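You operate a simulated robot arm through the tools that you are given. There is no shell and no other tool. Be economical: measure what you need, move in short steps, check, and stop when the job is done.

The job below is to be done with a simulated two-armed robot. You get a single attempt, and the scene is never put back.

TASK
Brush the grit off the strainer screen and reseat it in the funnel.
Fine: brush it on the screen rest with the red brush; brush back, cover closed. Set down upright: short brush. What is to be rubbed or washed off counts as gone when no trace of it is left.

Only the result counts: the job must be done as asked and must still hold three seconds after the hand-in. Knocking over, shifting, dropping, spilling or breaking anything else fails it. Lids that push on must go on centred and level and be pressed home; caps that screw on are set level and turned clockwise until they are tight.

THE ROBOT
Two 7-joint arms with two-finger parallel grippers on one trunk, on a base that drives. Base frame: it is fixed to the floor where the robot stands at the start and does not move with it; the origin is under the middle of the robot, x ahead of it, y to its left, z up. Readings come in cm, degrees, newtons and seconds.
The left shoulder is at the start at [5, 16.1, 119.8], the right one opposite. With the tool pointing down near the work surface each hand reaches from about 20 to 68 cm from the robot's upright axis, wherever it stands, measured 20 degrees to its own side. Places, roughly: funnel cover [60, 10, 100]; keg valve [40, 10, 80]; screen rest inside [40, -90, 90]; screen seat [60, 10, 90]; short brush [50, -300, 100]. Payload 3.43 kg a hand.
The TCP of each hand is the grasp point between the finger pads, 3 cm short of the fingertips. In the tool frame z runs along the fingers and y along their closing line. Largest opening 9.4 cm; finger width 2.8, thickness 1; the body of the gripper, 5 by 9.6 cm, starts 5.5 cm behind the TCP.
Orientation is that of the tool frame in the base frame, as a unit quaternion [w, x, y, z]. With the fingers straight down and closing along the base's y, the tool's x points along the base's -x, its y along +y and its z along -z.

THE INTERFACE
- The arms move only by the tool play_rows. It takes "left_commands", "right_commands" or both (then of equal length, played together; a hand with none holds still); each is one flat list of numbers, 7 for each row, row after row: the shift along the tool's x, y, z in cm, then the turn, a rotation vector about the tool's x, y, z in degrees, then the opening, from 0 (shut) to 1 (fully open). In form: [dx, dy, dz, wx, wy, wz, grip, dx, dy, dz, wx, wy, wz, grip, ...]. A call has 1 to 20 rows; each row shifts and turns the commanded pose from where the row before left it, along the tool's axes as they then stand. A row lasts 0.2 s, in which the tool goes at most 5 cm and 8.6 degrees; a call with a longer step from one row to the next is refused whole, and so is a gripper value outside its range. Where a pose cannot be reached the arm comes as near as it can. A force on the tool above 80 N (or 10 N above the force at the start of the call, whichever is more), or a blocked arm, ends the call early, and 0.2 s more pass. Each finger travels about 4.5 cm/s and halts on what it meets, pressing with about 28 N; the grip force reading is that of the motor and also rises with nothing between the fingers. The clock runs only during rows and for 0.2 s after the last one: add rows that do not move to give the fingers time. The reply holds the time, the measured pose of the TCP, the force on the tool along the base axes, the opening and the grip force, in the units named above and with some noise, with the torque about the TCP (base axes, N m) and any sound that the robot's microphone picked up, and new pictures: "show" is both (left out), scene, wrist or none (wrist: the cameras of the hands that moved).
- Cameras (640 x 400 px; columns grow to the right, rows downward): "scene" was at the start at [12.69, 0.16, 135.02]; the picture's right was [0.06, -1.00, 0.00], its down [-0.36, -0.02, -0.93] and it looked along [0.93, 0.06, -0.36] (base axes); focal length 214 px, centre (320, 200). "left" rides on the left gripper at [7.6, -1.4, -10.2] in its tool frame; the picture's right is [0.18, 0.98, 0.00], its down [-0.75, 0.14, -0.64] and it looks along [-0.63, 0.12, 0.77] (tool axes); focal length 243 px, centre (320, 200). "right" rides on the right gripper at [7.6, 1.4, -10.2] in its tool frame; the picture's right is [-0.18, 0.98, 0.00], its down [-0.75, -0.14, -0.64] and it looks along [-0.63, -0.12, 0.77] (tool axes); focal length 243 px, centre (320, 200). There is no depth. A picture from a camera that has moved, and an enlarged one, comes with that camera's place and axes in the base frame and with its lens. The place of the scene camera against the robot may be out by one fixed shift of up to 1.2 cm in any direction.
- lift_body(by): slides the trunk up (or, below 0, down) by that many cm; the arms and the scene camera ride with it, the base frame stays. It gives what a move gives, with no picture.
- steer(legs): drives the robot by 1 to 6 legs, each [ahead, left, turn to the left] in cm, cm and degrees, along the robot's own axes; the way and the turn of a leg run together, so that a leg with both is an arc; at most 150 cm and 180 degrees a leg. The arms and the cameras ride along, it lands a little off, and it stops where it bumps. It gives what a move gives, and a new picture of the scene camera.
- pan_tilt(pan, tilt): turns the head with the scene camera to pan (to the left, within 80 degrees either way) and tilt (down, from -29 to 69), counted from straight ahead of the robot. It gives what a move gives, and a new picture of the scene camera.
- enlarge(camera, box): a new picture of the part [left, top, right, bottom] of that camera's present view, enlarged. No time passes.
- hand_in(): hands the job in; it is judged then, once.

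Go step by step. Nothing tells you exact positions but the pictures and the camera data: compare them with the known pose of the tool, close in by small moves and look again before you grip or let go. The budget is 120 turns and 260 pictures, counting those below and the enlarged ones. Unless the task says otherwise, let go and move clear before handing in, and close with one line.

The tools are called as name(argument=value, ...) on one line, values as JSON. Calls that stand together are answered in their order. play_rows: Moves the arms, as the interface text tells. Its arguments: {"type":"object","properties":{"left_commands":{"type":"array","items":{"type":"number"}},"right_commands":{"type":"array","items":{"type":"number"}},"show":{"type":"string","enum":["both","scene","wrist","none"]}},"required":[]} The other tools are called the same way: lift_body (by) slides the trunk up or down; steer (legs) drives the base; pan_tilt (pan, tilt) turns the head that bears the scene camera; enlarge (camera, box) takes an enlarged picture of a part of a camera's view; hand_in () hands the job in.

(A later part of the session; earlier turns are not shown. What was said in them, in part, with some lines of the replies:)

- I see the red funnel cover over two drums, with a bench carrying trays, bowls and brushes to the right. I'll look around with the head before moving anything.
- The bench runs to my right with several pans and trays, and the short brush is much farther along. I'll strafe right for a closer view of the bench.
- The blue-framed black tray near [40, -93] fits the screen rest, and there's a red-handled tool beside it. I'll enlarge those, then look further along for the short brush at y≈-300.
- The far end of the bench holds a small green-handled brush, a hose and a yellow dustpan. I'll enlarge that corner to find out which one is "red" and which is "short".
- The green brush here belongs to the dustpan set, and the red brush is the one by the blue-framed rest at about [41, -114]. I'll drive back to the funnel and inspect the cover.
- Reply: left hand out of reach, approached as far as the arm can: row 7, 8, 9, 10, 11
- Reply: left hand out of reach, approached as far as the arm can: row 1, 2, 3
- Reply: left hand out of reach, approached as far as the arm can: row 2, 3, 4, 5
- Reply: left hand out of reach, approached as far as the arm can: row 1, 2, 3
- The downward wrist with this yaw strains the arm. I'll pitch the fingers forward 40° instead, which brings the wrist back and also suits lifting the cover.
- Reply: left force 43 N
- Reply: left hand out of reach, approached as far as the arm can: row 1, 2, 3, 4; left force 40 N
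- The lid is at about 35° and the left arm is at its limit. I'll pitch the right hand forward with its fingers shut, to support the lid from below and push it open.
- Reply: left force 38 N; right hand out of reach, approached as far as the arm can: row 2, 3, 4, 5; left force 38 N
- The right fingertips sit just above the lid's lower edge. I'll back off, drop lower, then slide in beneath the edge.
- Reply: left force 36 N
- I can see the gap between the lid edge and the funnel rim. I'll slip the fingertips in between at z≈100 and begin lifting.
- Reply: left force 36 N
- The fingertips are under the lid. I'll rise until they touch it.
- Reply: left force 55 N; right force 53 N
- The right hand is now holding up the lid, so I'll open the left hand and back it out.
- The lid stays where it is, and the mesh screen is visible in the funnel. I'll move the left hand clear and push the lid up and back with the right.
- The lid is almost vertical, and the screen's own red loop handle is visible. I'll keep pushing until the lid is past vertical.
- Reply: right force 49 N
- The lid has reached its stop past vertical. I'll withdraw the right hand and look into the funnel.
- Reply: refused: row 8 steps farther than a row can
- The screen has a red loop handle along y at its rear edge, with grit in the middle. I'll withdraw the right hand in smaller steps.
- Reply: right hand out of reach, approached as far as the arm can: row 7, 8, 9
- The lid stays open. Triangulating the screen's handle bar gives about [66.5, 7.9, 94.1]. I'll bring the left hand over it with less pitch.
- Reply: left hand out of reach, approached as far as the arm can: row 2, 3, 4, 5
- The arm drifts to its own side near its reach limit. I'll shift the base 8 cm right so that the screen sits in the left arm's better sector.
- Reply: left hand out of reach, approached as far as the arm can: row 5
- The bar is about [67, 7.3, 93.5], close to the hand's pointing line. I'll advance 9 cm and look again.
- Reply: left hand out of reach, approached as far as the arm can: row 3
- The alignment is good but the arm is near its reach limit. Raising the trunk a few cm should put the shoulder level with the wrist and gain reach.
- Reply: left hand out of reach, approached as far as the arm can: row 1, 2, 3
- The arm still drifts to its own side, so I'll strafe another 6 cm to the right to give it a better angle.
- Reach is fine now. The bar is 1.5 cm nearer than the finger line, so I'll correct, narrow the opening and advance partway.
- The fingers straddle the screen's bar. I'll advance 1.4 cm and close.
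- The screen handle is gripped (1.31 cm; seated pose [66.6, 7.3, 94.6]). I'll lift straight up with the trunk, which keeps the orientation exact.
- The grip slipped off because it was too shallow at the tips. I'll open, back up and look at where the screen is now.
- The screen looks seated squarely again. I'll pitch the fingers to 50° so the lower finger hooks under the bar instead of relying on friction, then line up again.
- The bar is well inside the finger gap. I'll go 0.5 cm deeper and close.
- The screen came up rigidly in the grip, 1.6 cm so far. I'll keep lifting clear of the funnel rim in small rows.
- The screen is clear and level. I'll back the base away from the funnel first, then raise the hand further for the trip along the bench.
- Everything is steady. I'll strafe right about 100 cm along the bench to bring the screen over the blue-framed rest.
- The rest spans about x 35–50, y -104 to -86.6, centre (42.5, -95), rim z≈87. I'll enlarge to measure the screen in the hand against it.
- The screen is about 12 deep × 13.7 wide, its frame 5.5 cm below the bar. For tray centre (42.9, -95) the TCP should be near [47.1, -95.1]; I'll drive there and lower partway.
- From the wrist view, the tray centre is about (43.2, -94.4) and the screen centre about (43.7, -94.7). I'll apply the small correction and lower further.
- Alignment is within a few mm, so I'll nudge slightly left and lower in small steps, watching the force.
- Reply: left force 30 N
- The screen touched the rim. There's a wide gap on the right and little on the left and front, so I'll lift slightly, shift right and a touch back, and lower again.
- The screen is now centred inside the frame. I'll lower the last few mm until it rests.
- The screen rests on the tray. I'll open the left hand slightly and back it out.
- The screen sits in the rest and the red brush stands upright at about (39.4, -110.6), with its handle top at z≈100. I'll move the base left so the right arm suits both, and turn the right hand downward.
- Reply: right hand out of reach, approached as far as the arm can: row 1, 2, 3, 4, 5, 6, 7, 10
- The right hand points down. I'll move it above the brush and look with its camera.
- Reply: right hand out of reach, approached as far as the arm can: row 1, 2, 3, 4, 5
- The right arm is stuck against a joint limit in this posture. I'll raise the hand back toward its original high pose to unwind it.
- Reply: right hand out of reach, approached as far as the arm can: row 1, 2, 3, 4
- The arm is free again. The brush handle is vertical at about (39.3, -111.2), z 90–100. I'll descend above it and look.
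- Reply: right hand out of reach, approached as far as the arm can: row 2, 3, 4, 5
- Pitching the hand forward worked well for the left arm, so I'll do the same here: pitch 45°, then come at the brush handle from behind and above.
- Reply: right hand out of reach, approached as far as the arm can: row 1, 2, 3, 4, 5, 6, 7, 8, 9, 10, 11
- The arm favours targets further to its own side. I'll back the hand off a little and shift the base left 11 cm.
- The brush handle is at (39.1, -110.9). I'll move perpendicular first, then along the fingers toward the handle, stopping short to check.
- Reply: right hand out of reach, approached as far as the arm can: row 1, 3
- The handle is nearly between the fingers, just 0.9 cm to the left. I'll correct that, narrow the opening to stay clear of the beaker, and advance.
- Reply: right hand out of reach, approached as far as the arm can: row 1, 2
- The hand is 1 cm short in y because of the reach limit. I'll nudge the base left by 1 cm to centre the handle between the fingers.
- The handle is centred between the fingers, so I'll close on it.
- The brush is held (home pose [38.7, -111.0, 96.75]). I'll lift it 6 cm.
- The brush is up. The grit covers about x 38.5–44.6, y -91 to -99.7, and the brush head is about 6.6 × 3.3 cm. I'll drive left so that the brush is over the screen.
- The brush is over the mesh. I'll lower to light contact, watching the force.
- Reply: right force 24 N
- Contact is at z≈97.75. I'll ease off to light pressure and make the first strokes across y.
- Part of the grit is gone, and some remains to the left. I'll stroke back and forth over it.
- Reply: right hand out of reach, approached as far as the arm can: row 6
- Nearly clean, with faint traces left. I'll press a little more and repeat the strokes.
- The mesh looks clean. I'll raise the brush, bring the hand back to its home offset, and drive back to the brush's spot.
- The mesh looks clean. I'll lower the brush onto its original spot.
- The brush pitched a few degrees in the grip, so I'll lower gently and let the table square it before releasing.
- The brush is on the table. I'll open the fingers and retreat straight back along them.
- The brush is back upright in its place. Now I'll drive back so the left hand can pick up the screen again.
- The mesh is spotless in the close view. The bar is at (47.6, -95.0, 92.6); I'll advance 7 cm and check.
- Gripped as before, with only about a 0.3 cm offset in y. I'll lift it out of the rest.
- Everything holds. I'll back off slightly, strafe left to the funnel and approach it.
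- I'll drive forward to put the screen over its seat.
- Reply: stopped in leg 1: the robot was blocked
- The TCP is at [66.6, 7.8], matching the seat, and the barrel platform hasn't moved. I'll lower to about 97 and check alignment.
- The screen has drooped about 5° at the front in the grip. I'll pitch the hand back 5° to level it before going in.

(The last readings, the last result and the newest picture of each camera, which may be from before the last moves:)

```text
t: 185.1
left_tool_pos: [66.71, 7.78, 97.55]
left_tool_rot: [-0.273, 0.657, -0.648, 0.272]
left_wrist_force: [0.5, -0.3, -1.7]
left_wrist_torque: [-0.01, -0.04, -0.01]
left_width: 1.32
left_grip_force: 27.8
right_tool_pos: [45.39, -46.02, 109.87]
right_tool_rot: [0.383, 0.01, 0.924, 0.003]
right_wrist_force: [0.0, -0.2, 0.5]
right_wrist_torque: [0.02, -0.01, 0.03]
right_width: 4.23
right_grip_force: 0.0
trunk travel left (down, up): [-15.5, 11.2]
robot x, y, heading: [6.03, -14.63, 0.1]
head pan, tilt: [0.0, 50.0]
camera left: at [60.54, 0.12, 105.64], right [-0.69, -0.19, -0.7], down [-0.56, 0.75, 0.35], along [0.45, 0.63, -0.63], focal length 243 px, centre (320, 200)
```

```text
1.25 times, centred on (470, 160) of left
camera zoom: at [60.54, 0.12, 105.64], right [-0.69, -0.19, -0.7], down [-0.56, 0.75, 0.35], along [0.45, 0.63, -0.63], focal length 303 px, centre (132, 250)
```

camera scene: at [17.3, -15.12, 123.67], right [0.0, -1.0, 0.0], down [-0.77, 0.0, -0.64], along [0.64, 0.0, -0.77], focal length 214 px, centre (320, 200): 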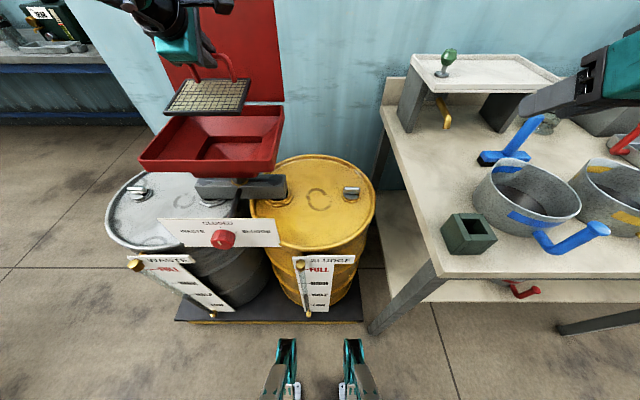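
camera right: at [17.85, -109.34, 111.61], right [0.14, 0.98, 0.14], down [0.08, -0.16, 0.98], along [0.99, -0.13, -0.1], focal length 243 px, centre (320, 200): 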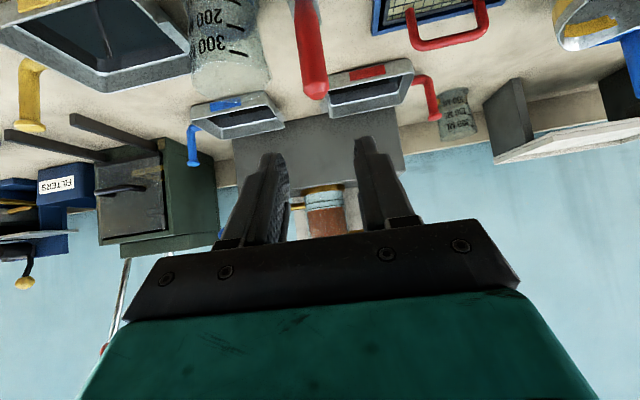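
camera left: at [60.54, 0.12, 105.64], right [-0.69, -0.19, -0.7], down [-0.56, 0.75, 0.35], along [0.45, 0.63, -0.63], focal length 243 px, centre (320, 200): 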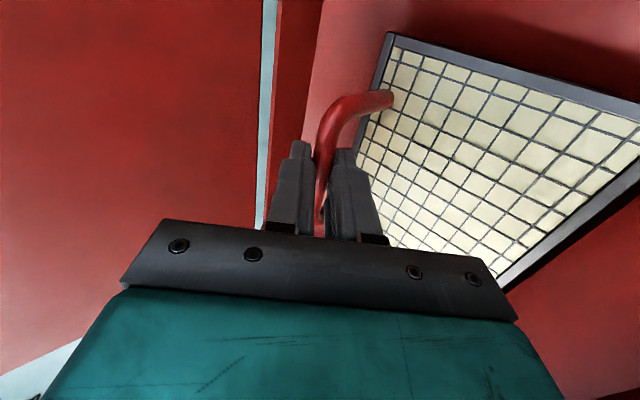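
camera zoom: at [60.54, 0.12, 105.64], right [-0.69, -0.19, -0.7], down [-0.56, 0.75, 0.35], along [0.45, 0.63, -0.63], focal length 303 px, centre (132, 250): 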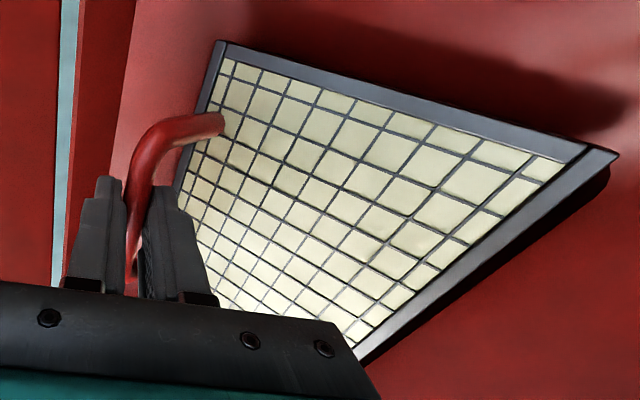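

It's level now, within about 0.4 cm of the seat position. I'll correct by that much and lower further.

play_rows(left_commands=[-0.1, 0.25, -0.25, 0, 0, 0, 0, 0, 0.5, 0.5, 0, 0, 0, 0, 0, 0.5, 0.5, 0, 0, 0, 0, 0, 0.5, 0.5, 0, 0, 0, 0, 0, 0.25, 0.25, 0, 0, 0, 0, 0, 0, 0, 0, 0, 0, 0], show="wrist")

enlarge(camera="left", box=[300, 0, 640, 320])

enlarge(camera="scene", box=[150, 90, 280, 180])

```text
t: 186.4
left_tool_pos: [66.4, 7.97, 94.98]
left_tool_rot: [-0.273, 0.657, -0.648, 0.272]
left_wrist_force: [-0.8, 1.2, -1.8]
left_wrist_torque: [0.07, -0.07, -0.09]
left_width: 1.31
left_grip_force: 27.5
right_tool_pos: [45.35, -46.14, 109.75]
right_tool_rot: [0.382, 0.01, 0.924, 0.004]
right_wrist_force: [0.0, -0.1, -0.8]
right_wrist_torque: [0.03, -0.04, 0.05]
right_width: 4.23
right_grip_force: 0.0
trunk travel left (down, up): [-15.5, 11.2]
robot x, y, heading: [6.04, -14.9, 0.1]
head pan, tilt: [0.0, 50.0]
camera left: at [60.18, 0.22, 103.15], right [-0.69, -0.19, -0.7], down [-0.56, 0.75, 0.35], along [0.45, 0.63, -0.62], focal length 243 px, centre (320, 200)
```

left: 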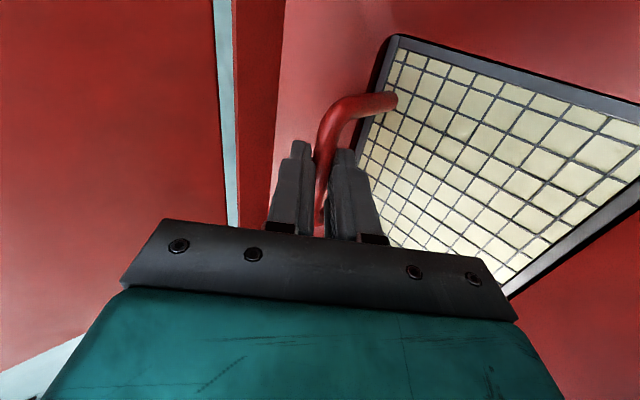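

```text
1.25 times, centred on (470, 160) of left
camera zoom: at [60.18, 0.22, 103.15], right [-0.69, -0.19, -0.7], down [-0.56, 0.75, 0.35], along [0.45, 0.63, -0.62], focal length 303 px, centre (132, 250)
```

zoom: 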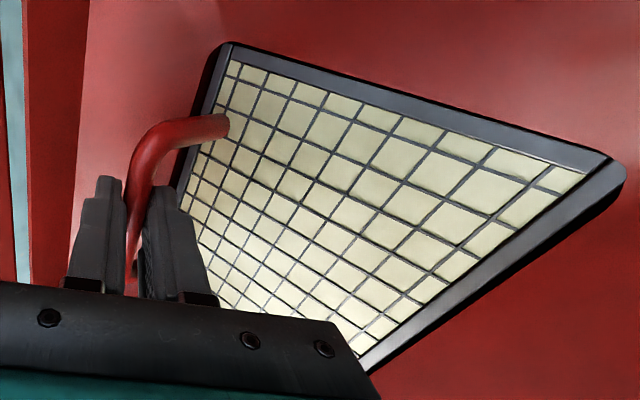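

```text
4.44 times, centred on (215, 135) of scene
camera zoom: at [17.32, -15.11, 123.66], right [0.0, -1.0, 0.0], down [-0.77, 0.0, -0.64], along [0.64, 0.0, -0.77], focal length 953 px, centre (787, 489)
```

zoom: 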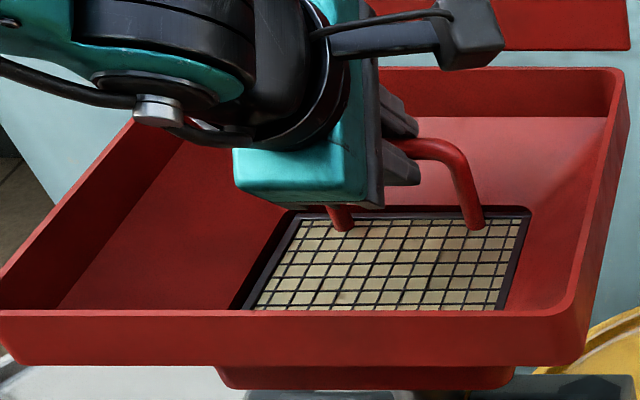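

The screen is entering its recess, slightly tight on the right. I'll shift 0.2 cm left and lower to seating height.

play_rows(left_commands=[-0.2, 0, 0, 0, 0, 0, 0, 0, 0.28, 0.28, 0, 0, 0, 0, 0, 0.28, 0.28, 0, 0, 0, 0, 0, 0.21, 0.21, 0, 0, 0, 0, 0, 0, 0, 0, 0, 0, 0], show="wrist")

enlarge(camera="left", box=[300, 0, 640, 320])

enlarge(camera="scene", box=[150, 90, 280, 180])

```text
t: 187.7
left_tool_pos: [66.38, 8.03, 94.05]
left_tool_rot: [-0.274, 0.657, -0.648, 0.272]
left_wrist_force: [-1.1, 0.2, 0.5]
left_wrist_torque: [0.16, -0.08, 0.1]
left_width: 1.29
left_grip_force: 27.9
right_tool_pos: [45.39, -46.02, 109.96]
right_tool_rot: [0.383, 0.01, 0.924, 0.004]
right_wrist_force: [-0.5, 0.6, 0.0]
right_wrist_torque: [-0.03, -0.01, 0.01]
right_width: 4.23
right_grip_force: 0.2
trunk travel left (down, up): [-15.5, 11.2]
robot x, y, heading: [6.44, -14.73, 0.3]
head pan, tilt: [0.0, 50.0]
camera left: at [60.18, 0.42, 102.11], right [-0.69, -0.19, -0.7], down [-0.57, 0.75, 0.35], along [0.46, 0.63, -0.62], focal length 243 px, centre (320, 200)
```

left: 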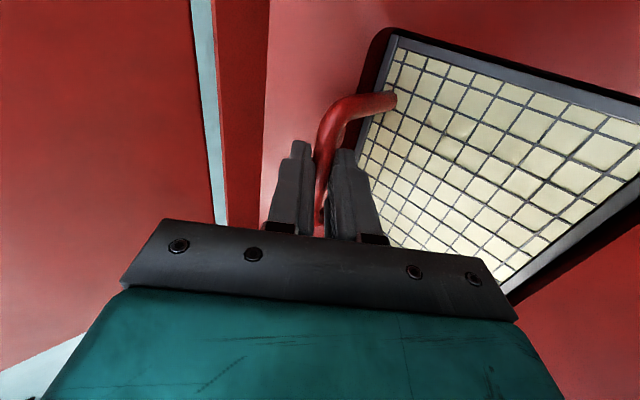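

```text
1.25 times, centred on (470, 160) of left
camera zoom: at [60.18, 0.42, 102.11], right [-0.69, -0.19, -0.7], down [-0.57, 0.75, 0.35], along [0.46, 0.63, -0.62], focal length 303 px, centre (132, 250)
```

zoom: 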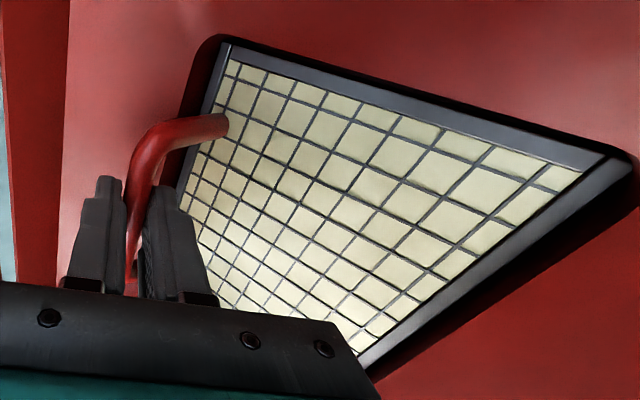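

```text
4.44 times, centred on (215, 135) of scene
camera zoom: at [17.29, -15.12, 123.67], right [0.0, -1.0, 0.0], down [-0.77, 0.0, -0.64], along [0.64, 0.0, -0.77], focal length 953 px, centre (787, 489)
```

zoom: 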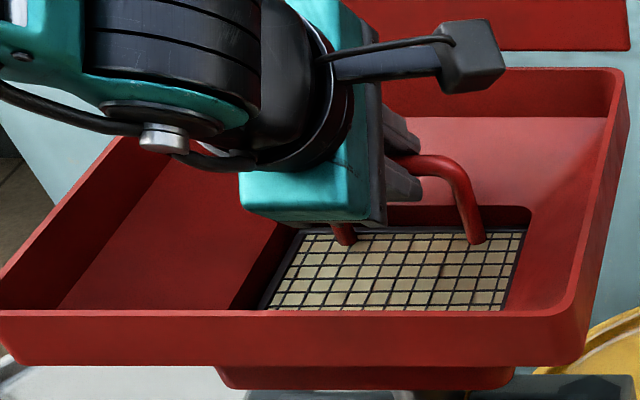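

It's in the recess and just touching. I'll lower the last few mm with light pressure.

play_rows(left_commands=[0, 0.14, 0.14, 0, 0, 0, 0, 0, 0.14, 0.14, 0, 0, 0, 0, 0, 0.14, 0.14, 0, 0, 0, 0, 0, 0, 0, 0, 0, 0, 0], show="wrist")

enlarge(camera="left", box=[300, 0, 640, 320])

```text
t: 188.7
left_tool_pos: [66.26, 8.01, 93.81]
left_tool_rot: [-0.276, 0.656, -0.647, 0.275]
left_wrist_force: [-0.5, 1.8, 24.8]
left_wrist_torque: [0.4, -0.31, -0.11]
left_width: 1.34
left_grip_force: 27.9
right_tool_pos: [45.13, -46.12, 110.06]
right_tool_rot: [0.384, 0.01, 0.923, 0.004]
right_wrist_force: [-0.8, -0.2, -0.3]
right_wrist_torque: [0.05, -0.01, 0.05]
right_width: 4.26
right_grip_force: 0.1
trunk travel left (down, up): [-15.5, 11.2]
robot x, y, heading: [6.25, -14.78, 0.0]
head pan, tilt: [0.0, 50.0]
camera left: at [60.11, 0.37, 101.96], right [-0.68, -0.19, -0.71], down [-0.57, 0.75, 0.34], along [0.46, 0.64, -0.62], focal length 243 px, centre (320, 200)
```

left: 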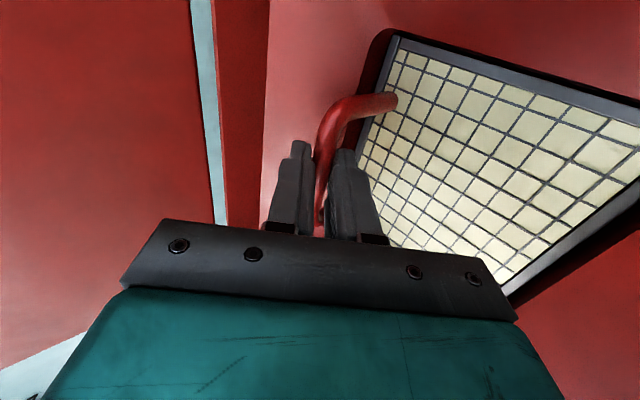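

```text
1.25 times, centred on (470, 160) of left
camera zoom: at [60.11, 0.37, 101.96], right [-0.68, -0.19, -0.71], down [-0.57, 0.75, 0.34], along [0.46, 0.64, -0.62], focal length 303 px, centre (132, 250)
```

zoom: 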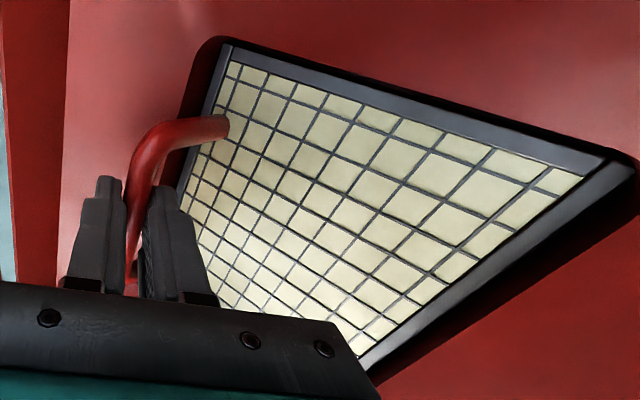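

It is seated (25 N up). I'll relax, open the fingers and back out.

play_rows(left_commands=[0, -0.14, -0.14, 0, 0, 0, 0.05, 0, 0, 0, 0, 0, 0, 0.15, 0, 0, 0, 0, 0, 0, 0.23, 0, 0, 0, 0, 0, 0, 0.23, 0, 0, -1, 0, 0, 0, 0.23, 0, 0, -2, 0, 0, 0, 0.23, 0, 0, -2, 0, 0, 0, 0.23, 0, 0, 0, 0, 0, 0, 0.23], show="wrist")

enlarge(camera="left", box=[280, 0, 640, 300])

enlarge(camera="scene", box=[120, 60, 300, 200])

```text
t: 190.4
left_tool_pos: [62.92, 8.13, 97.06]
left_tool_rot: [-0.273, 0.657, -0.648, 0.272]
left_wrist_force: [0.4, -0.1, 0.4]
left_wrist_torque: [0.02, 0.02, -0.01]
left_width: 2.16
left_grip_force: 0.1
right_tool_pos: [45.31, -46.02, 109.84]
right_tool_rot: [0.382, 0.01, 0.924, 0.004]
right_wrist_force: [-0.6, -0.1, -0.5]
right_wrist_torque: [-0.02, 0.02, -0.03]
right_width: 4.23
right_grip_force: 0.0
trunk travel left (down, up): [-15.5, 11.2]
robot x, y, heading: [6.42, -14.94, 0.1]
head pan, tilt: [0.0, 50.0]
camera left: at [56.69, 0.45, 105.25], right [-0.69, -0.19, -0.7], down [-0.57, 0.75, 0.35], along [0.45, 0.64, -0.62], focal length 243 px, centre (320, 200)
```

left: 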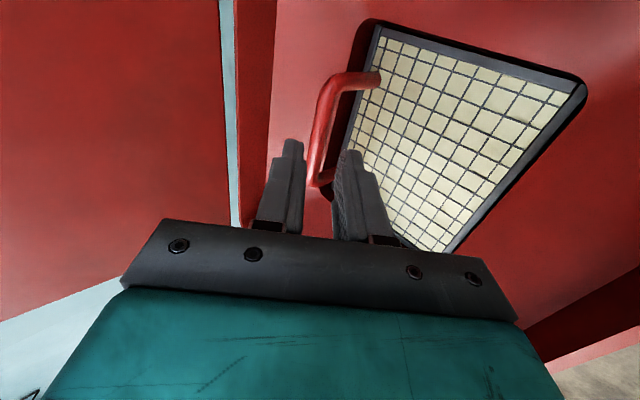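

```text
1.33 times, centred on (460, 150) of left
camera zoom: at [56.69, 0.45, 105.25], right [-0.69, -0.19, -0.7], down [-0.57, 0.75, 0.35], along [0.45, 0.64, -0.62], focal length 324 px, centre (133, 267)
```

zoom: 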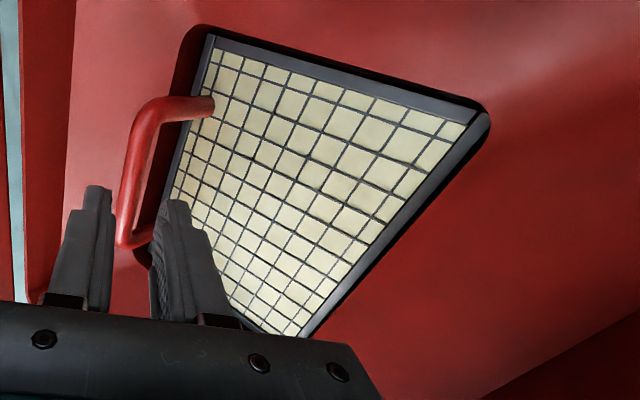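

```text
2.86 times, centred on (210, 130) of scene
camera zoom: at [17.31, -15.12, 123.66], right [0.0, -1.0, 0.0], down [-0.77, 0.0, -0.64], along [0.64, 0.0, -0.77], focal length 613 px, centre (634, 400)
```

zoom: 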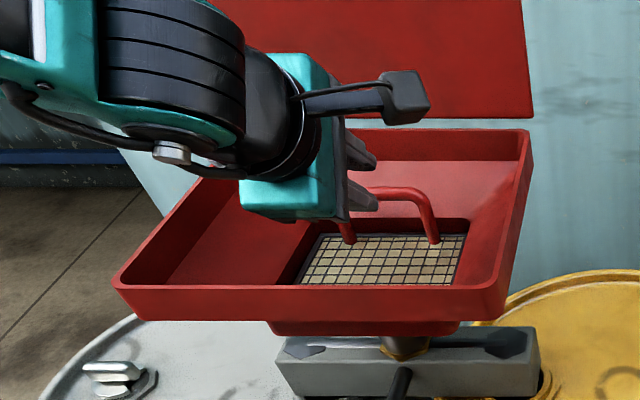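

The screen sits flat and clean in its seat. Next I'll close the cover: withdraw the left hand, then pitch and yaw the right hand to hook behind the open lid's right edge.

play_rows(left_commands=[0, 0, -3, 0, 0, 0, 0.23, 0, 0, -3, 0, 0, 0, 0.23, 0, -1, -4, 0, 0, 0, 0.23, 0, -1, -4, 0, 0, 0, 0.23, 0, 0, -4, 0, 0, 0, 0.23, 0, 0, -4, 0, 0, 0, 0.23], right_commands=[0, 0, 0, 0, -7.5, 0, 0.2, 0, 0, 0, 0, -7.5, 0, 0, 0, 0, 0, 0, -7.5, 0, 0, 0, 0, 0, 0, -7.5, 0, 0, 0, 0, 0, 0, -7.5, 0, 0, 0, 0, 0, 0, -7.5, 0, 0], show="none")

steer(legs=[[-2, 14, 0]])

play_rows(right_commands=[-1, 0, 0, -8, 0, 0, 0, -1, 0, 0, -8, 0, 0, 0, 0, 0, 0, -8, 0, 0, 0, 0, 0, 0, -8, 0, 0, 0, 0, 0, 0, -8, 0, 0, 0, 0, 0, 0, -8, 0, 0, 0, 0, 0, 0, -8, 0, 0, 0, 0, 0, 0, -8, 0, 0, 0], show="scene")

```text
t: 191.8
left_tool_pos: [48.56, 7.86, 113.97]
left_tool_rot: [-0.273, 0.657, -0.648, 0.271]
left_wrist_force: [0.1, -0.2, -0.1]
left_wrist_torque: [0.02, 0.0, -0.01]
left_width: 2.18
left_grip_force: 0.1
right_tool_pos: [49.57, -48.77, 110.81]
right_tool_rot: [0.709, 0.018, 0.705, 0.003]
right_wrist_force: [0.1, 0.5, 0.4]
right_wrist_torque: [0.0, 0.04, -0.01]
right_width: 0.0
right_grip_force: 27.7
right hand out of reach, approached as far as the arm can: row 2, 3, 4, 5
trunk travel left (down, up): [-15.5, 11.2]
robot x, y, heading: [6.3, -14.59, -0.1]
head pan, tilt: [0.0, 50.0]
```

```text
t: 193.2
left_tool_pos: [46.54, 21.91, 113.82]
left_tool_rot: [-0.274, 0.657, -0.647, 0.272]
left_wrist_force: [1.3, -0.5, 0.1]
left_wrist_torque: [0.01, -0.02, 0.03]
left_width: 2.16
left_grip_force: 0.0
right_tool_pos: [47.66, -34.8, 110.73]
right_tool_rot: [0.707, 0.016, 0.707, 0.0]
right_wrist_force: [0.4, -0.6, 0.5]
right_wrist_torque: [0.02, -0.03, -0.01]
right_width: 0.0
right_grip_force: 28.1
trunk travel left (down, up): [-15.5, 11.2]
robot x, y, heading: [4.05, -0.79, 0.3]
head pan, tilt: [0.0, 50.0]
camera scene: at [15.27, -1.15, 123.67], right [0.0, -1.0, 0.0], down [-0.77, 0.0, -0.64], along [0.64, 0.0, -0.77], focal length 214 px, centre (320, 200)
```

scene: 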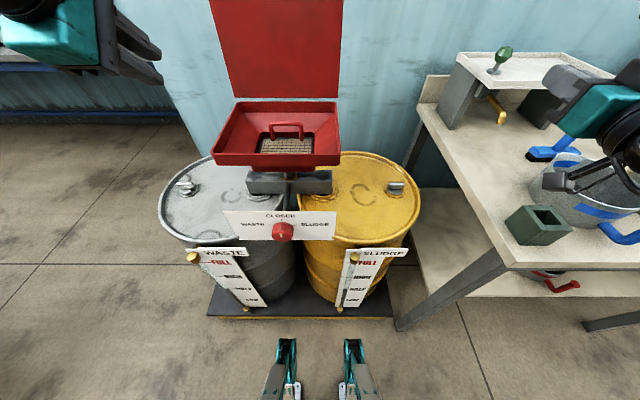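

```text
t: 195.0
left_tool_pos: [46.52, 21.88, 113.85]
left_tool_rot: [-0.273, 0.657, -0.648, 0.271]
left_wrist_force: [-0.1, 0.2, -0.6]
left_wrist_torque: [-0.01, 0.02, 0.03]
left_width: 2.17
left_grip_force: 0.0
right_tool_pos: [47.66, -34.9, 112.75]
right_tool_rot: [0.608, -0.361, 0.599, 0.375]
right_wrist_force: [0.0, -0.6, -0.9]
right_wrist_torque: [0.0, 0.01, 0.04]
right_width: 0.02
right_grip_force: 28.2
trunk travel left (down, up): [-15.5, 11.2]
robot x, y, heading: [4.48, -0.79, 0.1]
head pan, tilt: [0.0, 50.0]
camera scene: at [15.28, -1.25, 123.66], right [0.0, -1.0, 0.0], down [-0.77, 0.0, -0.64], along [0.64, 0.0, -0.77], focal length 214 px, centre (320, 200)
```

scene: 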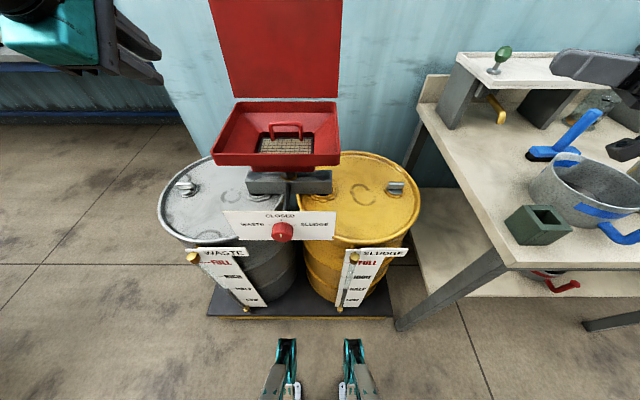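

The hand is now yawed about 64° to the left. I'll move it to the right of the lid, with its tip level with the space behind the lid edge.

steer(legs=[[1.6, 0, 0]])

play_rows(right_commands=[0.65, -1.5, 2.8, 0, 0, 0, 0, 0.65, -1.5, 2.8, 0, 0, 0, 0, 0.65, -1.5, 2.8, 0, 0, 0, 0, 0.65, -1.5, 2.8, 0, 0, 0, 0, 0.65, -1.5, 2.8, 0, 0, 0, 0, 0.65, -1.5, 2.8, 0, 0, 0, 0, 0.65, -1.5, 2.8, 0, 0, 0, 0, 0.65, -1.5, 2.8, 0, 0, 0, 0, 0.65, -1.5, 2.8, 0, 0, 0, 0, 0.65, -1, 2.8, 0, 0, 0, 0, 0, 0, 0, 0, 0, 0, 0], show="both")

```text
t: 195.8
left_tool_pos: [48.28, 21.89, 113.85]
left_tool_rot: [-0.273, 0.658, -0.648, 0.272]
left_wrist_force: [0.3, -0.2, -0.2]
left_wrist_torque: [-0.02, -0.01, 0.04]
left_width: 2.19
left_grip_force: 0.0
right_tool_pos: [49.25, -34.87, 112.78]
right_tool_rot: [0.608, -0.36, 0.6, 0.375]
right_wrist_force: [-0.1, 0.1, 0.5]
right_wrist_torque: [0.02, -0.02, 0.01]
right_width: 0.0
right_grip_force: 28.2
trunk travel left (down, up): [-15.5, 11.2]
robot x, y, heading: [5.92, -0.87, 0.1]
head pan, tilt: [0.0, 50.0]
camera scene: at [16.97, -1.22, 123.65], right [0.0, -1.0, 0.0], down [-0.77, 0.0, -0.64], along [0.64, 0.0, -0.77], focal length 214 px, centre (320, 200)
```

scene: 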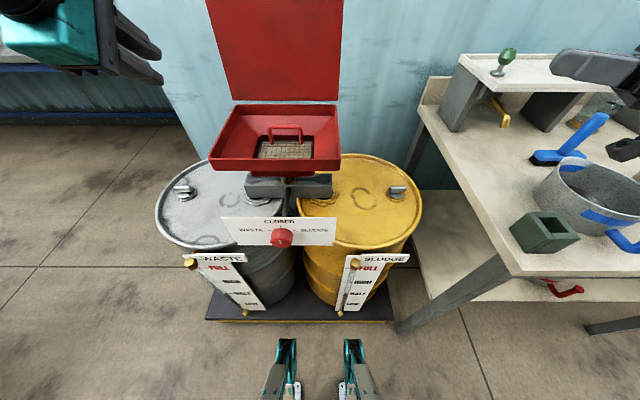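

```text
t: 198.2
left_tool_pos: [48.08, 21.85, 113.91]
left_tool_rot: [-0.274, 0.657, -0.648, 0.272]
left_wrist_force: [-1.1, 0.6, -0.3]
left_wrist_torque: [-0.01, 0.0, 0.0]
left_width: 2.16
left_grip_force: 0.0
right_tool_pos: [74.99, -16.57, 106.71]
right_tool_rot: [0.609, -0.359, 0.6, 0.375]
right_wrist_force: [-0.9, 0.3, 0.2]
right_wrist_torque: [0.0, 0.02, -0.02]
right_width: 0.0
right_grip_force: 27.6
trunk travel left (down, up): [-15.5, 11.2]
robot x, y, heading: [5.66, -0.9, 0.3]
head pan, tilt: [0.0, 50.0]
camera scene: at [16.88, -1.22, 123.67], right [0.0, -1.0, 0.0], down [-0.77, 0.0, -0.64], along [0.64, 0.0, -0.77], focal length 214 px, centre (320, 200)
camera right: at [68.94, -24.74, 98.7], right [-0.87, 0.45, 0.2], down [-0.17, -0.65, 0.74], along [0.46, 0.61, 0.65], focal length 243 px, centre (320, 200)
```

scene: 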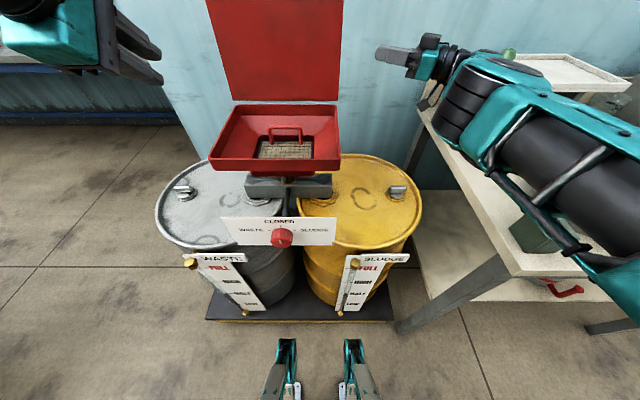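
right: 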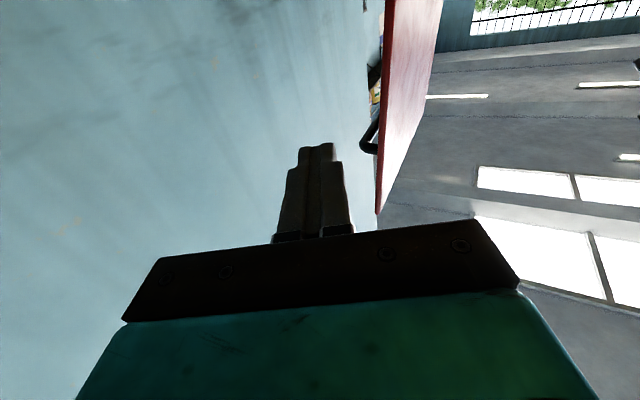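

The wrist view shows the lid's thin edge with clear space behind it. I'll slide the closed fingers in behind the edge.

play_rows(right_commands=[0, 1, 2.8, 0, 0, 0, 0, 0, 1, 2.8, 0, 0, 0, 0, 0, 0.9, 2.8, 0, 0, 0, 0, 0, 0.9, 2.6, 0, 0, 0, 0, 0, 0, 0, 0, 0, 0, 0], show="both")

```text
t: 199.3
left_tool_pos: [48.25, 21.65, 113.9]
left_tool_rot: [-0.274, 0.657, -0.648, 0.271]
left_wrist_force: [-0.8, 0.1, -0.5]
left_wrist_torque: [0.0, -0.01, 0.01]
left_width: 2.16
left_grip_force: 0.0
right_tool_pos: [76.83, -5.19, 106.98]
right_tool_rot: [0.609, -0.358, 0.601, 0.374]
right_wrist_force: [4.7, -7.0, 0.0]
right_wrist_torque: [0.15, 0.04, 0.09]
right_width: 0.01
right_grip_force: 28.0
trunk travel left (down, up): [-15.5, 11.2]
robot x, y, heading: [5.74, -0.93, 0.3]
head pan, tilt: [0.0, 50.0]
camera scene: at [16.95, -1.31, 123.66], right [0.0, -1.0, 0.0], down [-0.77, 0.0, -0.64], along [0.64, 0.0, -0.77], focal length 214 px, centre (320, 200)
camera right: at [70.63, -13.43, 98.93], right [-0.87, 0.45, 0.2], down [-0.17, -0.65, 0.74], along [0.46, 0.61, 0.65], focal length 243 px, centre (320, 200)
```

scene: 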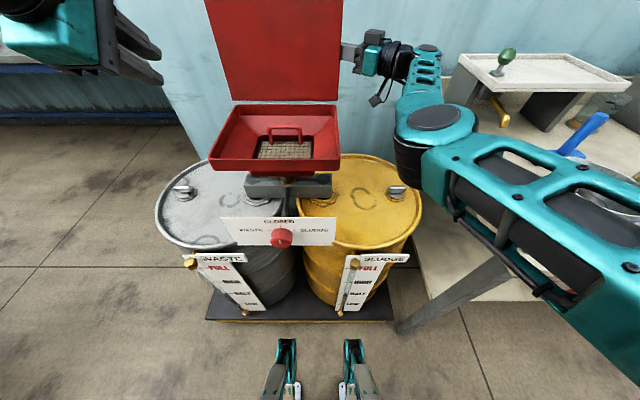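
right: 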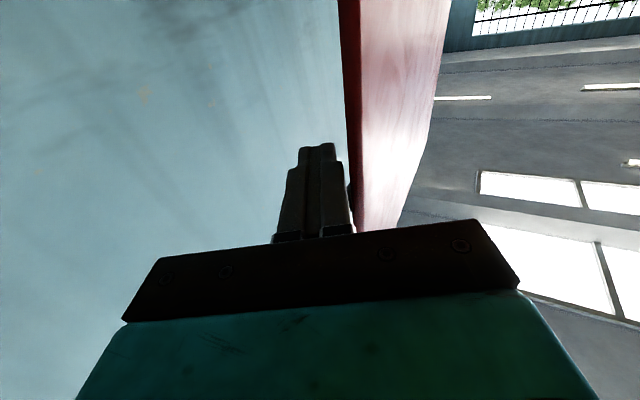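

The fingers are behind the lid. I'll pull it forward past vertical.

play_rows(right_commands=[0, 1.08, -0.52, 0, 0, 0, 0, 0, 1.08, -0.52, 0, 0, 0, 0, 0, 1.08, -0.52, 0, 0, 0, 0, 0, 1.08, -0.52, 0, 0, 0, 0, 0, 1.08, -0.52, 0, 0, 0, 0, 0, 1.08, -0.52, 0, 0, 0, 0, 0, 1.08, -0.52, 0, 0, 0, 0, 0, 1.08, -0.52, 0, 0, 0, 0, 0, 0, 0, 0, 0, 0, 0], show="both")

```text
t: 201.3
left_tool_pos: [48.14, 21.84, 113.85]
left_tool_rot: [-0.273, 0.657, -0.648, 0.272]
left_wrist_force: [0.1, 0.1, -0.4]
left_wrist_torque: [-0.01, 0.0, 0.04]
left_width: 2.17
left_grip_force: 0.0
right_tool_pos: [67.2, -5.03, 107.05]
right_tool_rot: [0.609, -0.36, 0.601, 0.372]
right_wrist_force: [0.5, -2.1, 1.9]
right_wrist_torque: [-0.02, 0.02, 0.0]
right_width: 0.0
right_grip_force: 28.1
trunk travel left (down, up): [-15.5, 11.2]
robot x, y, heading: [5.96, -0.74, 0.3]
head pan, tilt: [0.0, 50.0]
camera scene: at [16.88, -1.24, 123.67], right [0.0, -1.0, 0.0], down [-0.77, 0.0, -0.64], along [0.64, 0.0, -0.77], focal length 214 px, centre (320, 200)
camera right: at [61.02, -13.33, 99.02], right [-0.87, 0.45, 0.19], down [-0.17, -0.65, 0.74], along [0.46, 0.61, 0.64], focal length 243 px, centre (320, 200)
```

scene: 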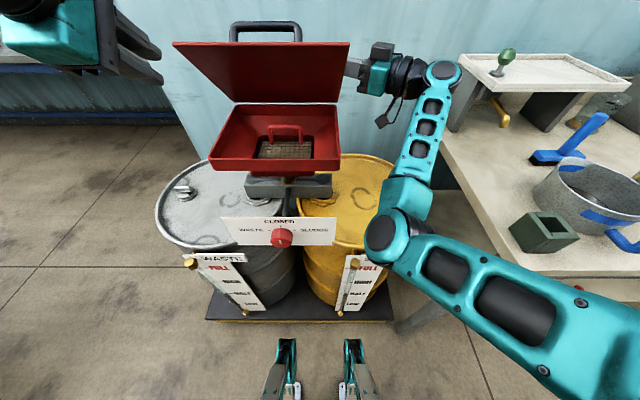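
right: 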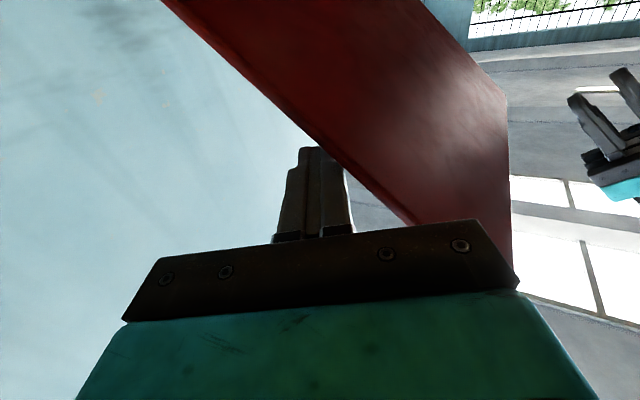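

The lid is coming down, at about 45°. I'll push it further forward and down from above.

play_rows(right_commands=[1.2, 1.05, -0.5, 0, 0, 0, 0, 1.2, 1.05, -0.5, 0, 0, 0, 0, 1.1, 1.05, -0.5, 0, 0, 0, 0, 1, 1.1, -0.55, 0, 0, 0, 0, 1, 1.1, -0.55, 0, 0, 0, 0, 0, 0, 0, 0, 0, 0, 0], show="scene")

```text
t: 202.8
left_tool_pos: [48.15, 21.87, 113.97]
left_tool_rot: [-0.273, 0.657, -0.648, 0.272]
left_wrist_force: [0.5, -0.3, -0.8]
left_wrist_torque: [-0.01, -0.01, 0.01]
left_width: 2.18
left_grip_force: 0.1
right_tool_pos: [61.15, -4.46, 101.58]
right_tool_rot: [0.608, -0.36, 0.6, 0.375]
right_wrist_force: [-0.9, -1.1, 0.6]
right_wrist_torque: [-0.02, 0.04, 0.0]
right_width: 0.01
right_grip_force: 27.8
trunk travel left (down, up): [-15.5, 11.2]
robot x, y, heading: [5.72, -0.76, 0.2]
head pan, tilt: [0.0, 50.0]
camera scene: at [16.89, -1.21, 123.66], right [0.0, -1.0, 0.0], down [-0.77, 0.0, -0.64], along [0.64, 0.0, -0.77], focal length 214 px, centre (320, 200)
```

scene: 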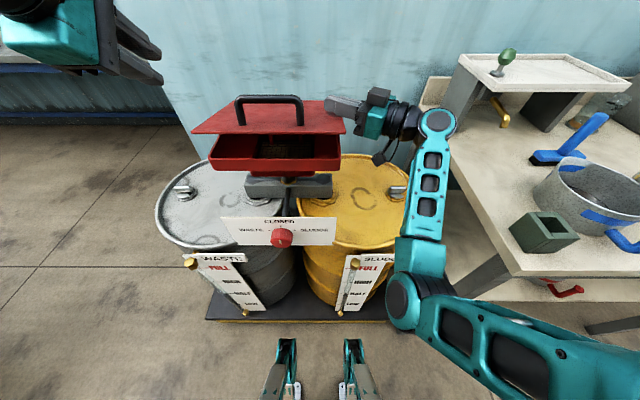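

The lid is nearly shut. I'll withdraw the right hand sideways and press the lid's front down with the closed left fingertips.

play_rows(left_commands=[0, 0, 0, 0, 0, 0, 0, 0, 0, 0, 0, 0, 0, 0, 1.2, 0.9, 1.9, 0, 0, 0, 0, 1.2, 0.9, 1.9, 0, 0, 0, 0, 1.2, 0.9, 1.9, 0, 0, 0, 0, 1.2, 0.9, 1.9, 0, 0, 0, 0, 0, 0, 0, 0, 0, 0, 0], right_commands=[-0.5, 0, -2, 0, 0, 0, 0, -0.5, 0, -3, 0, 0, 0, 0, -1, 0, -3, 0, 0, 0, 0, -1, 0, -3, 0, 0, 0, 0, -1, 0, -3, 0, 0, 0, 0, -1, 0, -3, 0, 0, 0, 0, 0, 0, 0, 0, 0, 0, 0], show="both")

```text
t: 204.3
left_tool_pos: [51.15, 17.04, 105.94]
left_tool_rot: [-0.273, 0.657, -0.648, 0.272]
left_wrist_force: [-0.5, -0.2, -0.5]
left_wrist_torque: [-0.01, -0.01, 0.01]
left_width: 0.0
left_grip_force: 27.3
right_tool_pos: [53.44, -19.76, 106.16]
right_tool_rot: [0.608, -0.36, 0.6, 0.375]
right_wrist_force: [0.5, 0.4, 0.0]
right_wrist_torque: [0.02, 0.03, -0.02]
right_width: 0.0
right_grip_force: 27.4
trunk travel left (down, up): [-15.5, 11.2]
robot x, y, heading: [5.55, -0.63, -0.1]
head pan, tilt: [0.0, 50.0]
camera scene: at [16.89, -1.21, 123.67], right [0.0, -1.0, 0.0], down [-0.77, 0.0, -0.64], along [0.64, 0.0, -0.77], focal length 214 px, centre (320, 200)
camera right: at [47.22, -28.0, 98.13], right [-0.87, 0.45, 0.2], down [-0.17, -0.65, 0.74], along [0.46, 0.61, 0.65], focal length 243 px, centre (320, 200)
camera left: at [45.01, 9.38, 114.19], right [-0.69, -0.2, -0.7], down [-0.57, 0.75, 0.35], along [0.45, 0.64, -0.62], focal length 243 px, centre (320, 200)
```

scene: 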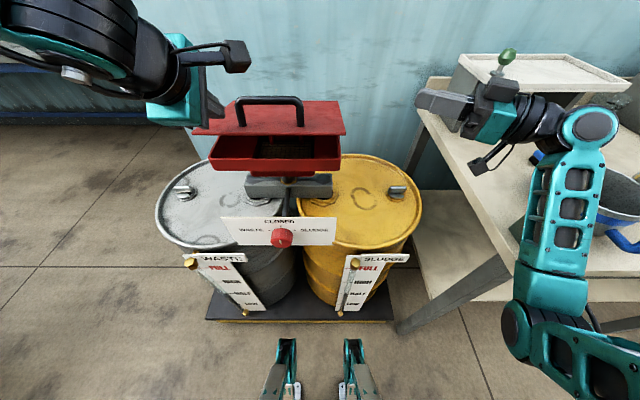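
right: 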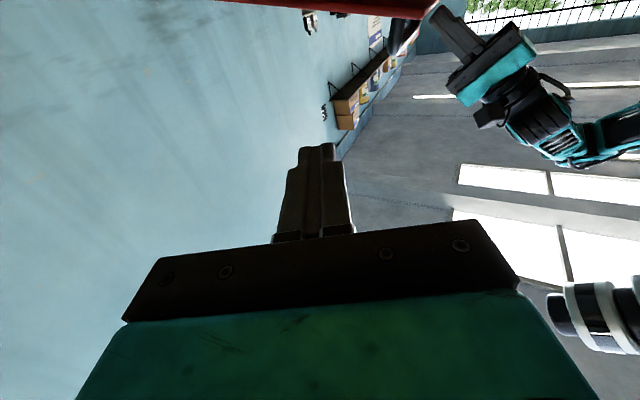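
left: 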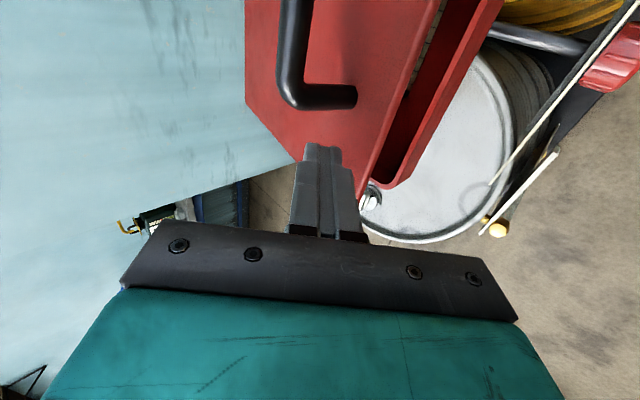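

The left fingertips are above the lid's front-left area. I'll press straight down until it closes.

play_rows(left_commands=[0, 0.71, 0.71, 0, 0, 0, 0, 0, 0.71, 0.71, 0, 0, 0, 0, 0, 0.71, 0.71, 0, 0, 0, 0, 0, 0.71, 0.71, 0, 0, 0, 0, 0, 0.5, 0.5, 0, 0, 0, 0, 0, 0, 0, 0, 0, 0, 0], show="scene")

enlarge(camera="scene", box=[160, 60, 380, 200])

```text
t: 205.8
left_tool_pos: [51.15, 17.16, 101.33]
left_tool_rot: [-0.274, 0.657, -0.647, 0.272]
left_wrist_force: [1.3, 0.7, -0.3]
left_wrist_torque: [0.02, -0.01, 0.01]
left_width: 0.0
left_grip_force: 27.8
right_tool_pos: [53.28, -19.8, 106.04]
right_tool_rot: [0.608, -0.36, 0.6, 0.375]
right_wrist_force: [0.7, 0.4, 0.2]
right_wrist_torque: [0.0, 0.03, 0.02]
right_width: 0.0
right_grip_force: 28.2
trunk travel left (down, up): [-15.5, 11.2]
robot x, y, heading: [5.64, -1.03, 0.3]
head pan, tilt: [0.0, 50.0]
camera scene: at [16.89, -1.22, 123.66], right [0.0, -1.0, 0.0], down [-0.77, 0.0, -0.64], along [0.64, 0.0, -0.77], focal length 214 px, centre (320, 200)
```

scene: 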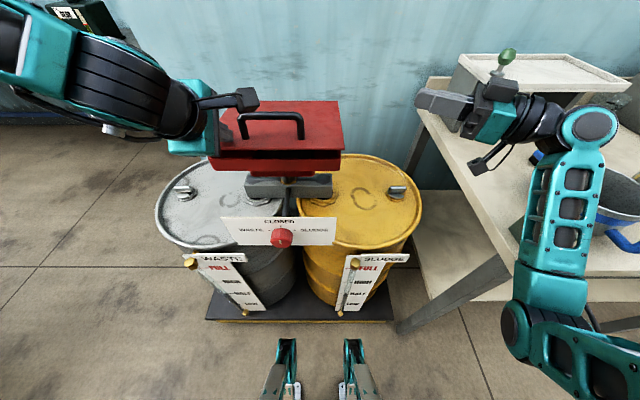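

```text
2.86 times, centred on (270, 130) of scene
camera zoom: at [16.89, -1.22, 123.66], right [0.0, -1.0, 0.0], down [-0.77, 0.0, -0.64], along [0.64, 0.0, -0.77], focal length 613 px, centre (463, 400)
```

zoom: 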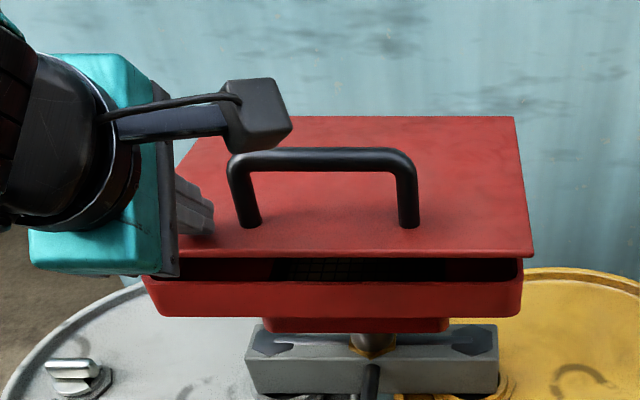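

play_rows(left_commands=[0, 0.35, 0.35, 0, 0, 0, 0, 0, 0.35, 0.35, 0, 0, 0, 0, 0, 0.28, 0.28, 0, 0, 0, 0, 0, 0, 0, 0, 0, 0, 0], show="none")

play_rows(left_commands=[0, 0.28, 0.28, 0, 0, 0, 0, 0, 0.21, 0.21, 0, 0, 0, 0, 0, 0, 0, 0, 0, 0, 0], show="none")

enlarge(camera="scene", box=[160, 60, 380, 200])

```text
t: 206.8
left_tool_pos: [51.09, 17.07, 99.95]
left_tool_rot: [-0.273, 0.657, -0.647, 0.273]
left_wrist_force: [0.4, -0.3, -0.3]
left_wrist_torque: [-0.01, 0.0, 0.01]
left_width: 0.0
left_grip_force: 28.2
right_tool_pos: [53.4, -19.75, 106.12]
right_tool_rot: [0.608, -0.36, 0.6, 0.374]
right_wrist_force: [0.8, -0.8, 0.2]
right_wrist_torque: [-0.01, 0.03, -0.01]
right_width: 0.0
right_grip_force: 28.0
trunk travel left (down, up): [-15.5, 11.2]
robot x, y, heading: [5.87, -1.02, 0.2]
head pan, tilt: [0.0, 50.0]
```

```text
t: 207.6
left_tool_pos: [51.08, 17.16, 99.18]
left_tool_rot: [-0.274, 0.657, -0.647, 0.272]
left_wrist_force: [0.5, -0.6, 0.0]
left_wrist_torque: [0.01, -0.02, 0.02]
left_width: 0.0
left_grip_force: 27.9
right_tool_pos: [53.36, -19.77, 106.13]
right_tool_rot: [0.608, -0.361, 0.6, 0.374]
right_wrist_force: [-0.1, 0.1, 0.5]
right_wrist_torque: [0.0, 0.01, -0.02]
right_width: 0.01
right_grip_force: 28.4
trunk travel left (down, up): [-15.5, 11.2]
robot x, y, heading: [5.72, -0.76, 0.0]
head pan, tilt: [0.0, 50.0]
```

```text
2.86 times, centred on (270, 130) of scene
camera zoom: at [16.89, -1.22, 123.66], right [0.0, -1.0, 0.0], down [-0.77, 0.0, -0.64], along [0.64, 0.0, -0.77], focal length 613 px, centre (463, 400)
```

zoom: 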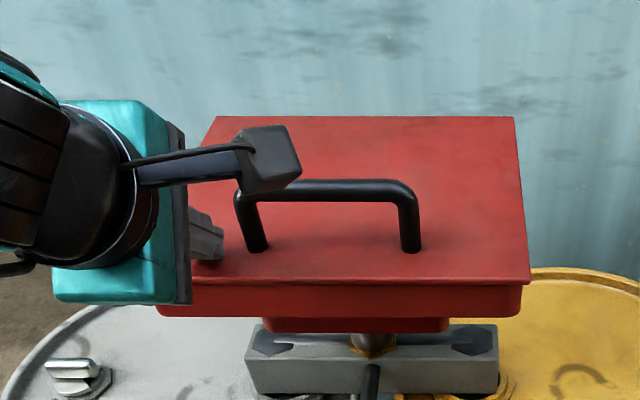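

The lid looks shut. I'll press a bit more to confirm firm contact.

play_rows(left_commands=[0, 0.21, 0.21, 0, 0, 0, 0, 0, 0.21, 0.21, 0, 0, 0, 0, 0, 0.14, 0.14, 0, 0, 0, 0, 0, 0, 0, 0, 0, 0, 0], show="none")

```text
t: 208.6
left_tool_pos: [51.08, 17.05, 99.09]
left_tool_rot: [-0.28, 0.656, -0.644, 0.276]
left_wrist_force: [-5.7, 8.4, 41.7]
left_wrist_torque: [0.29, -0.49, 0.11]
left_width: 0.0
left_grip_force: 27.7
right_tool_pos: [53.06, -19.86, 106.32]
right_tool_rot: [0.609, -0.361, 0.599, 0.374]
right_wrist_force: [-0.7, -0.5, -0.2]
right_wrist_torque: [0.01, 0.0, 0.01]
right_width: 0.01
right_grip_force: 28.2
trunk travel left (down, up): [-15.5, 11.2]
robot x, y, heading: [5.98, -0.8, 0.1]
head pan, tilt: [0.0, 50.0]
```

The lid is firmly closed, with 42 N of resistance. I'll withdraw the left hand and take a final look.

play_rows(left_commands=[0, -0.7, -0.7, 0, 0, 0, 0, 0, -0.7, -2, 0, 0, 0, 0, 0, -1, -3, 0, 0, 0, 0, -1, -1, -3.5, 0, 0, 0, 0, -1, 0, -4, 0, 0, 0, 0, 0, 0, -4, 0, 0, 0, 0], show="none")

steer(legs=[[-18, 0, 0]])

enlarge(camera="scene", box=[200, 0, 420, 160])

pan_tilt(pan=-45, tilt=30)

```text
t: 209.9
left_tool_pos: [41.5, 18.99, 113.21]
left_tool_rot: [-0.273, 0.657, -0.648, 0.27]
left_wrist_force: [-0.7, 0.6, -0.1]
left_wrist_torque: [0.01, -0.03, 0.01]
left_width: 0.0
left_grip_force: 27.6
left hand out of reach, approached as far as the arm can: row 6
right_tool_pos: [53.35, -19.74, 106.12]
right_tool_rot: [0.608, -0.36, 0.6, 0.374]
right_wrist_force: [-0.5, -0.3, -1.1]
right_wrist_torque: [-0.03, 0.0, 0.0]
right_width: 0.01
right_grip_force: 27.8
trunk travel left (down, up): [-15.5, 11.2]
robot x, y, heading: [5.64, -1.04, 0.2]
head pan, tilt: [0.0, 50.0]
```

```text
t: 211.5
left_tool_pos: [23.53, 18.87, 113.1]
left_tool_rot: [-0.274, 0.657, -0.648, 0.27]
left_wrist_force: [0.1, 0.4, -0.2]
left_wrist_torque: [0.0, -0.03, 0.0]
left_width: 0.03
left_grip_force: 27.6
right_tool_pos: [35.38, -19.76, 106.12]
right_tool_rot: [0.608, -0.361, 0.6, 0.374]
right_wrist_force: [0.6, 0.2, 0.3]
right_wrist_torque: [0.02, 0.03, 0.02]
right_width: 0.0
right_grip_force: 27.8
trunk travel left (down, up): [-15.5, 11.2]
robot x, y, heading: [-12.3, -1.03, 0.4]
head pan, tilt: [0.0, 50.0]
camera scene: at [-1.06, -1.27, 123.67], right [0.0, -1.0, 0.0], down [-0.77, 0.0, -0.64], along [0.64, 0.0, -0.77], focal length 214 px, centre (320, 200)
```

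scene: 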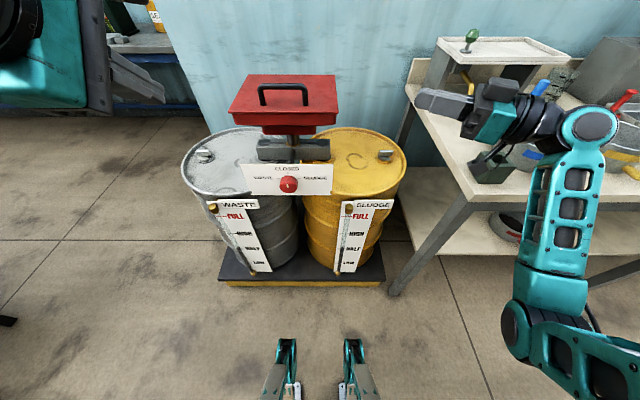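

```text
2.50 times, centred on (310, 80) of scene
camera zoom: at [-1.06, -1.27, 123.67], right [0.0, -1.0, 0.0], down [-0.77, 0.0, -0.64], along [0.64, 0.0, -0.77], focal length 536 px, centre (345, 500)
```

zoom: 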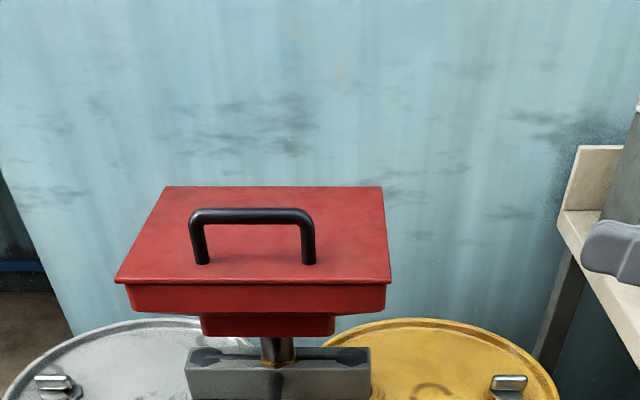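

```text
t: 212.6
left_tool_pos: [23.68, 18.95, 113.21]
left_tool_rot: [-0.273, 0.657, -0.648, 0.27]
left_wrist_force: [0.0, -0.2, -0.2]
left_wrist_torque: [0.0, -0.02, 0.02]
left_width: 0.0
left_grip_force: 27.9
right_tool_pos: [35.41, -19.81, 106.1]
right_tool_rot: [0.608, -0.36, 0.6, 0.374]
right_wrist_force: [-0.7, -0.1, 0.1]
right_wrist_torque: [0.04, 0.01, -0.06]
right_width: 0.02
right_grip_force: 28.3
trunk travel left (down, up): [-15.5, 11.2]
robot x, y, heading: [-12.02, -1.1, 0.0]
head pan, tilt: [-45.0, 30.0]
camera scene: at [-2.29, -7.67, 126.61], right [-0.7, -0.71, 0.0], down [-0.35, 0.35, -0.87], along [0.61, -0.61, -0.5], focal length 214 px, centre (320, 200)
```

scene: 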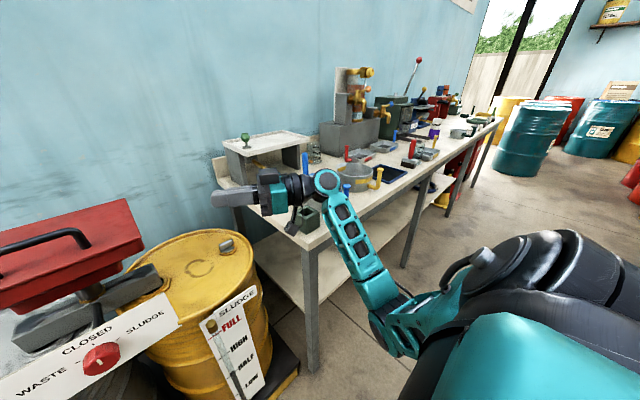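

The cover is closed and level, the brush stands upright in its place, and both hands are clear. I'm handing the job in.

hand_in()

```text
The job is handed in.
```

The strainer screen was brushed clean with the red brush on the rest and is back in its seat in the funnel. The brush stands upright where it was, the funnel cover is closed, and both hands are empty and clear.
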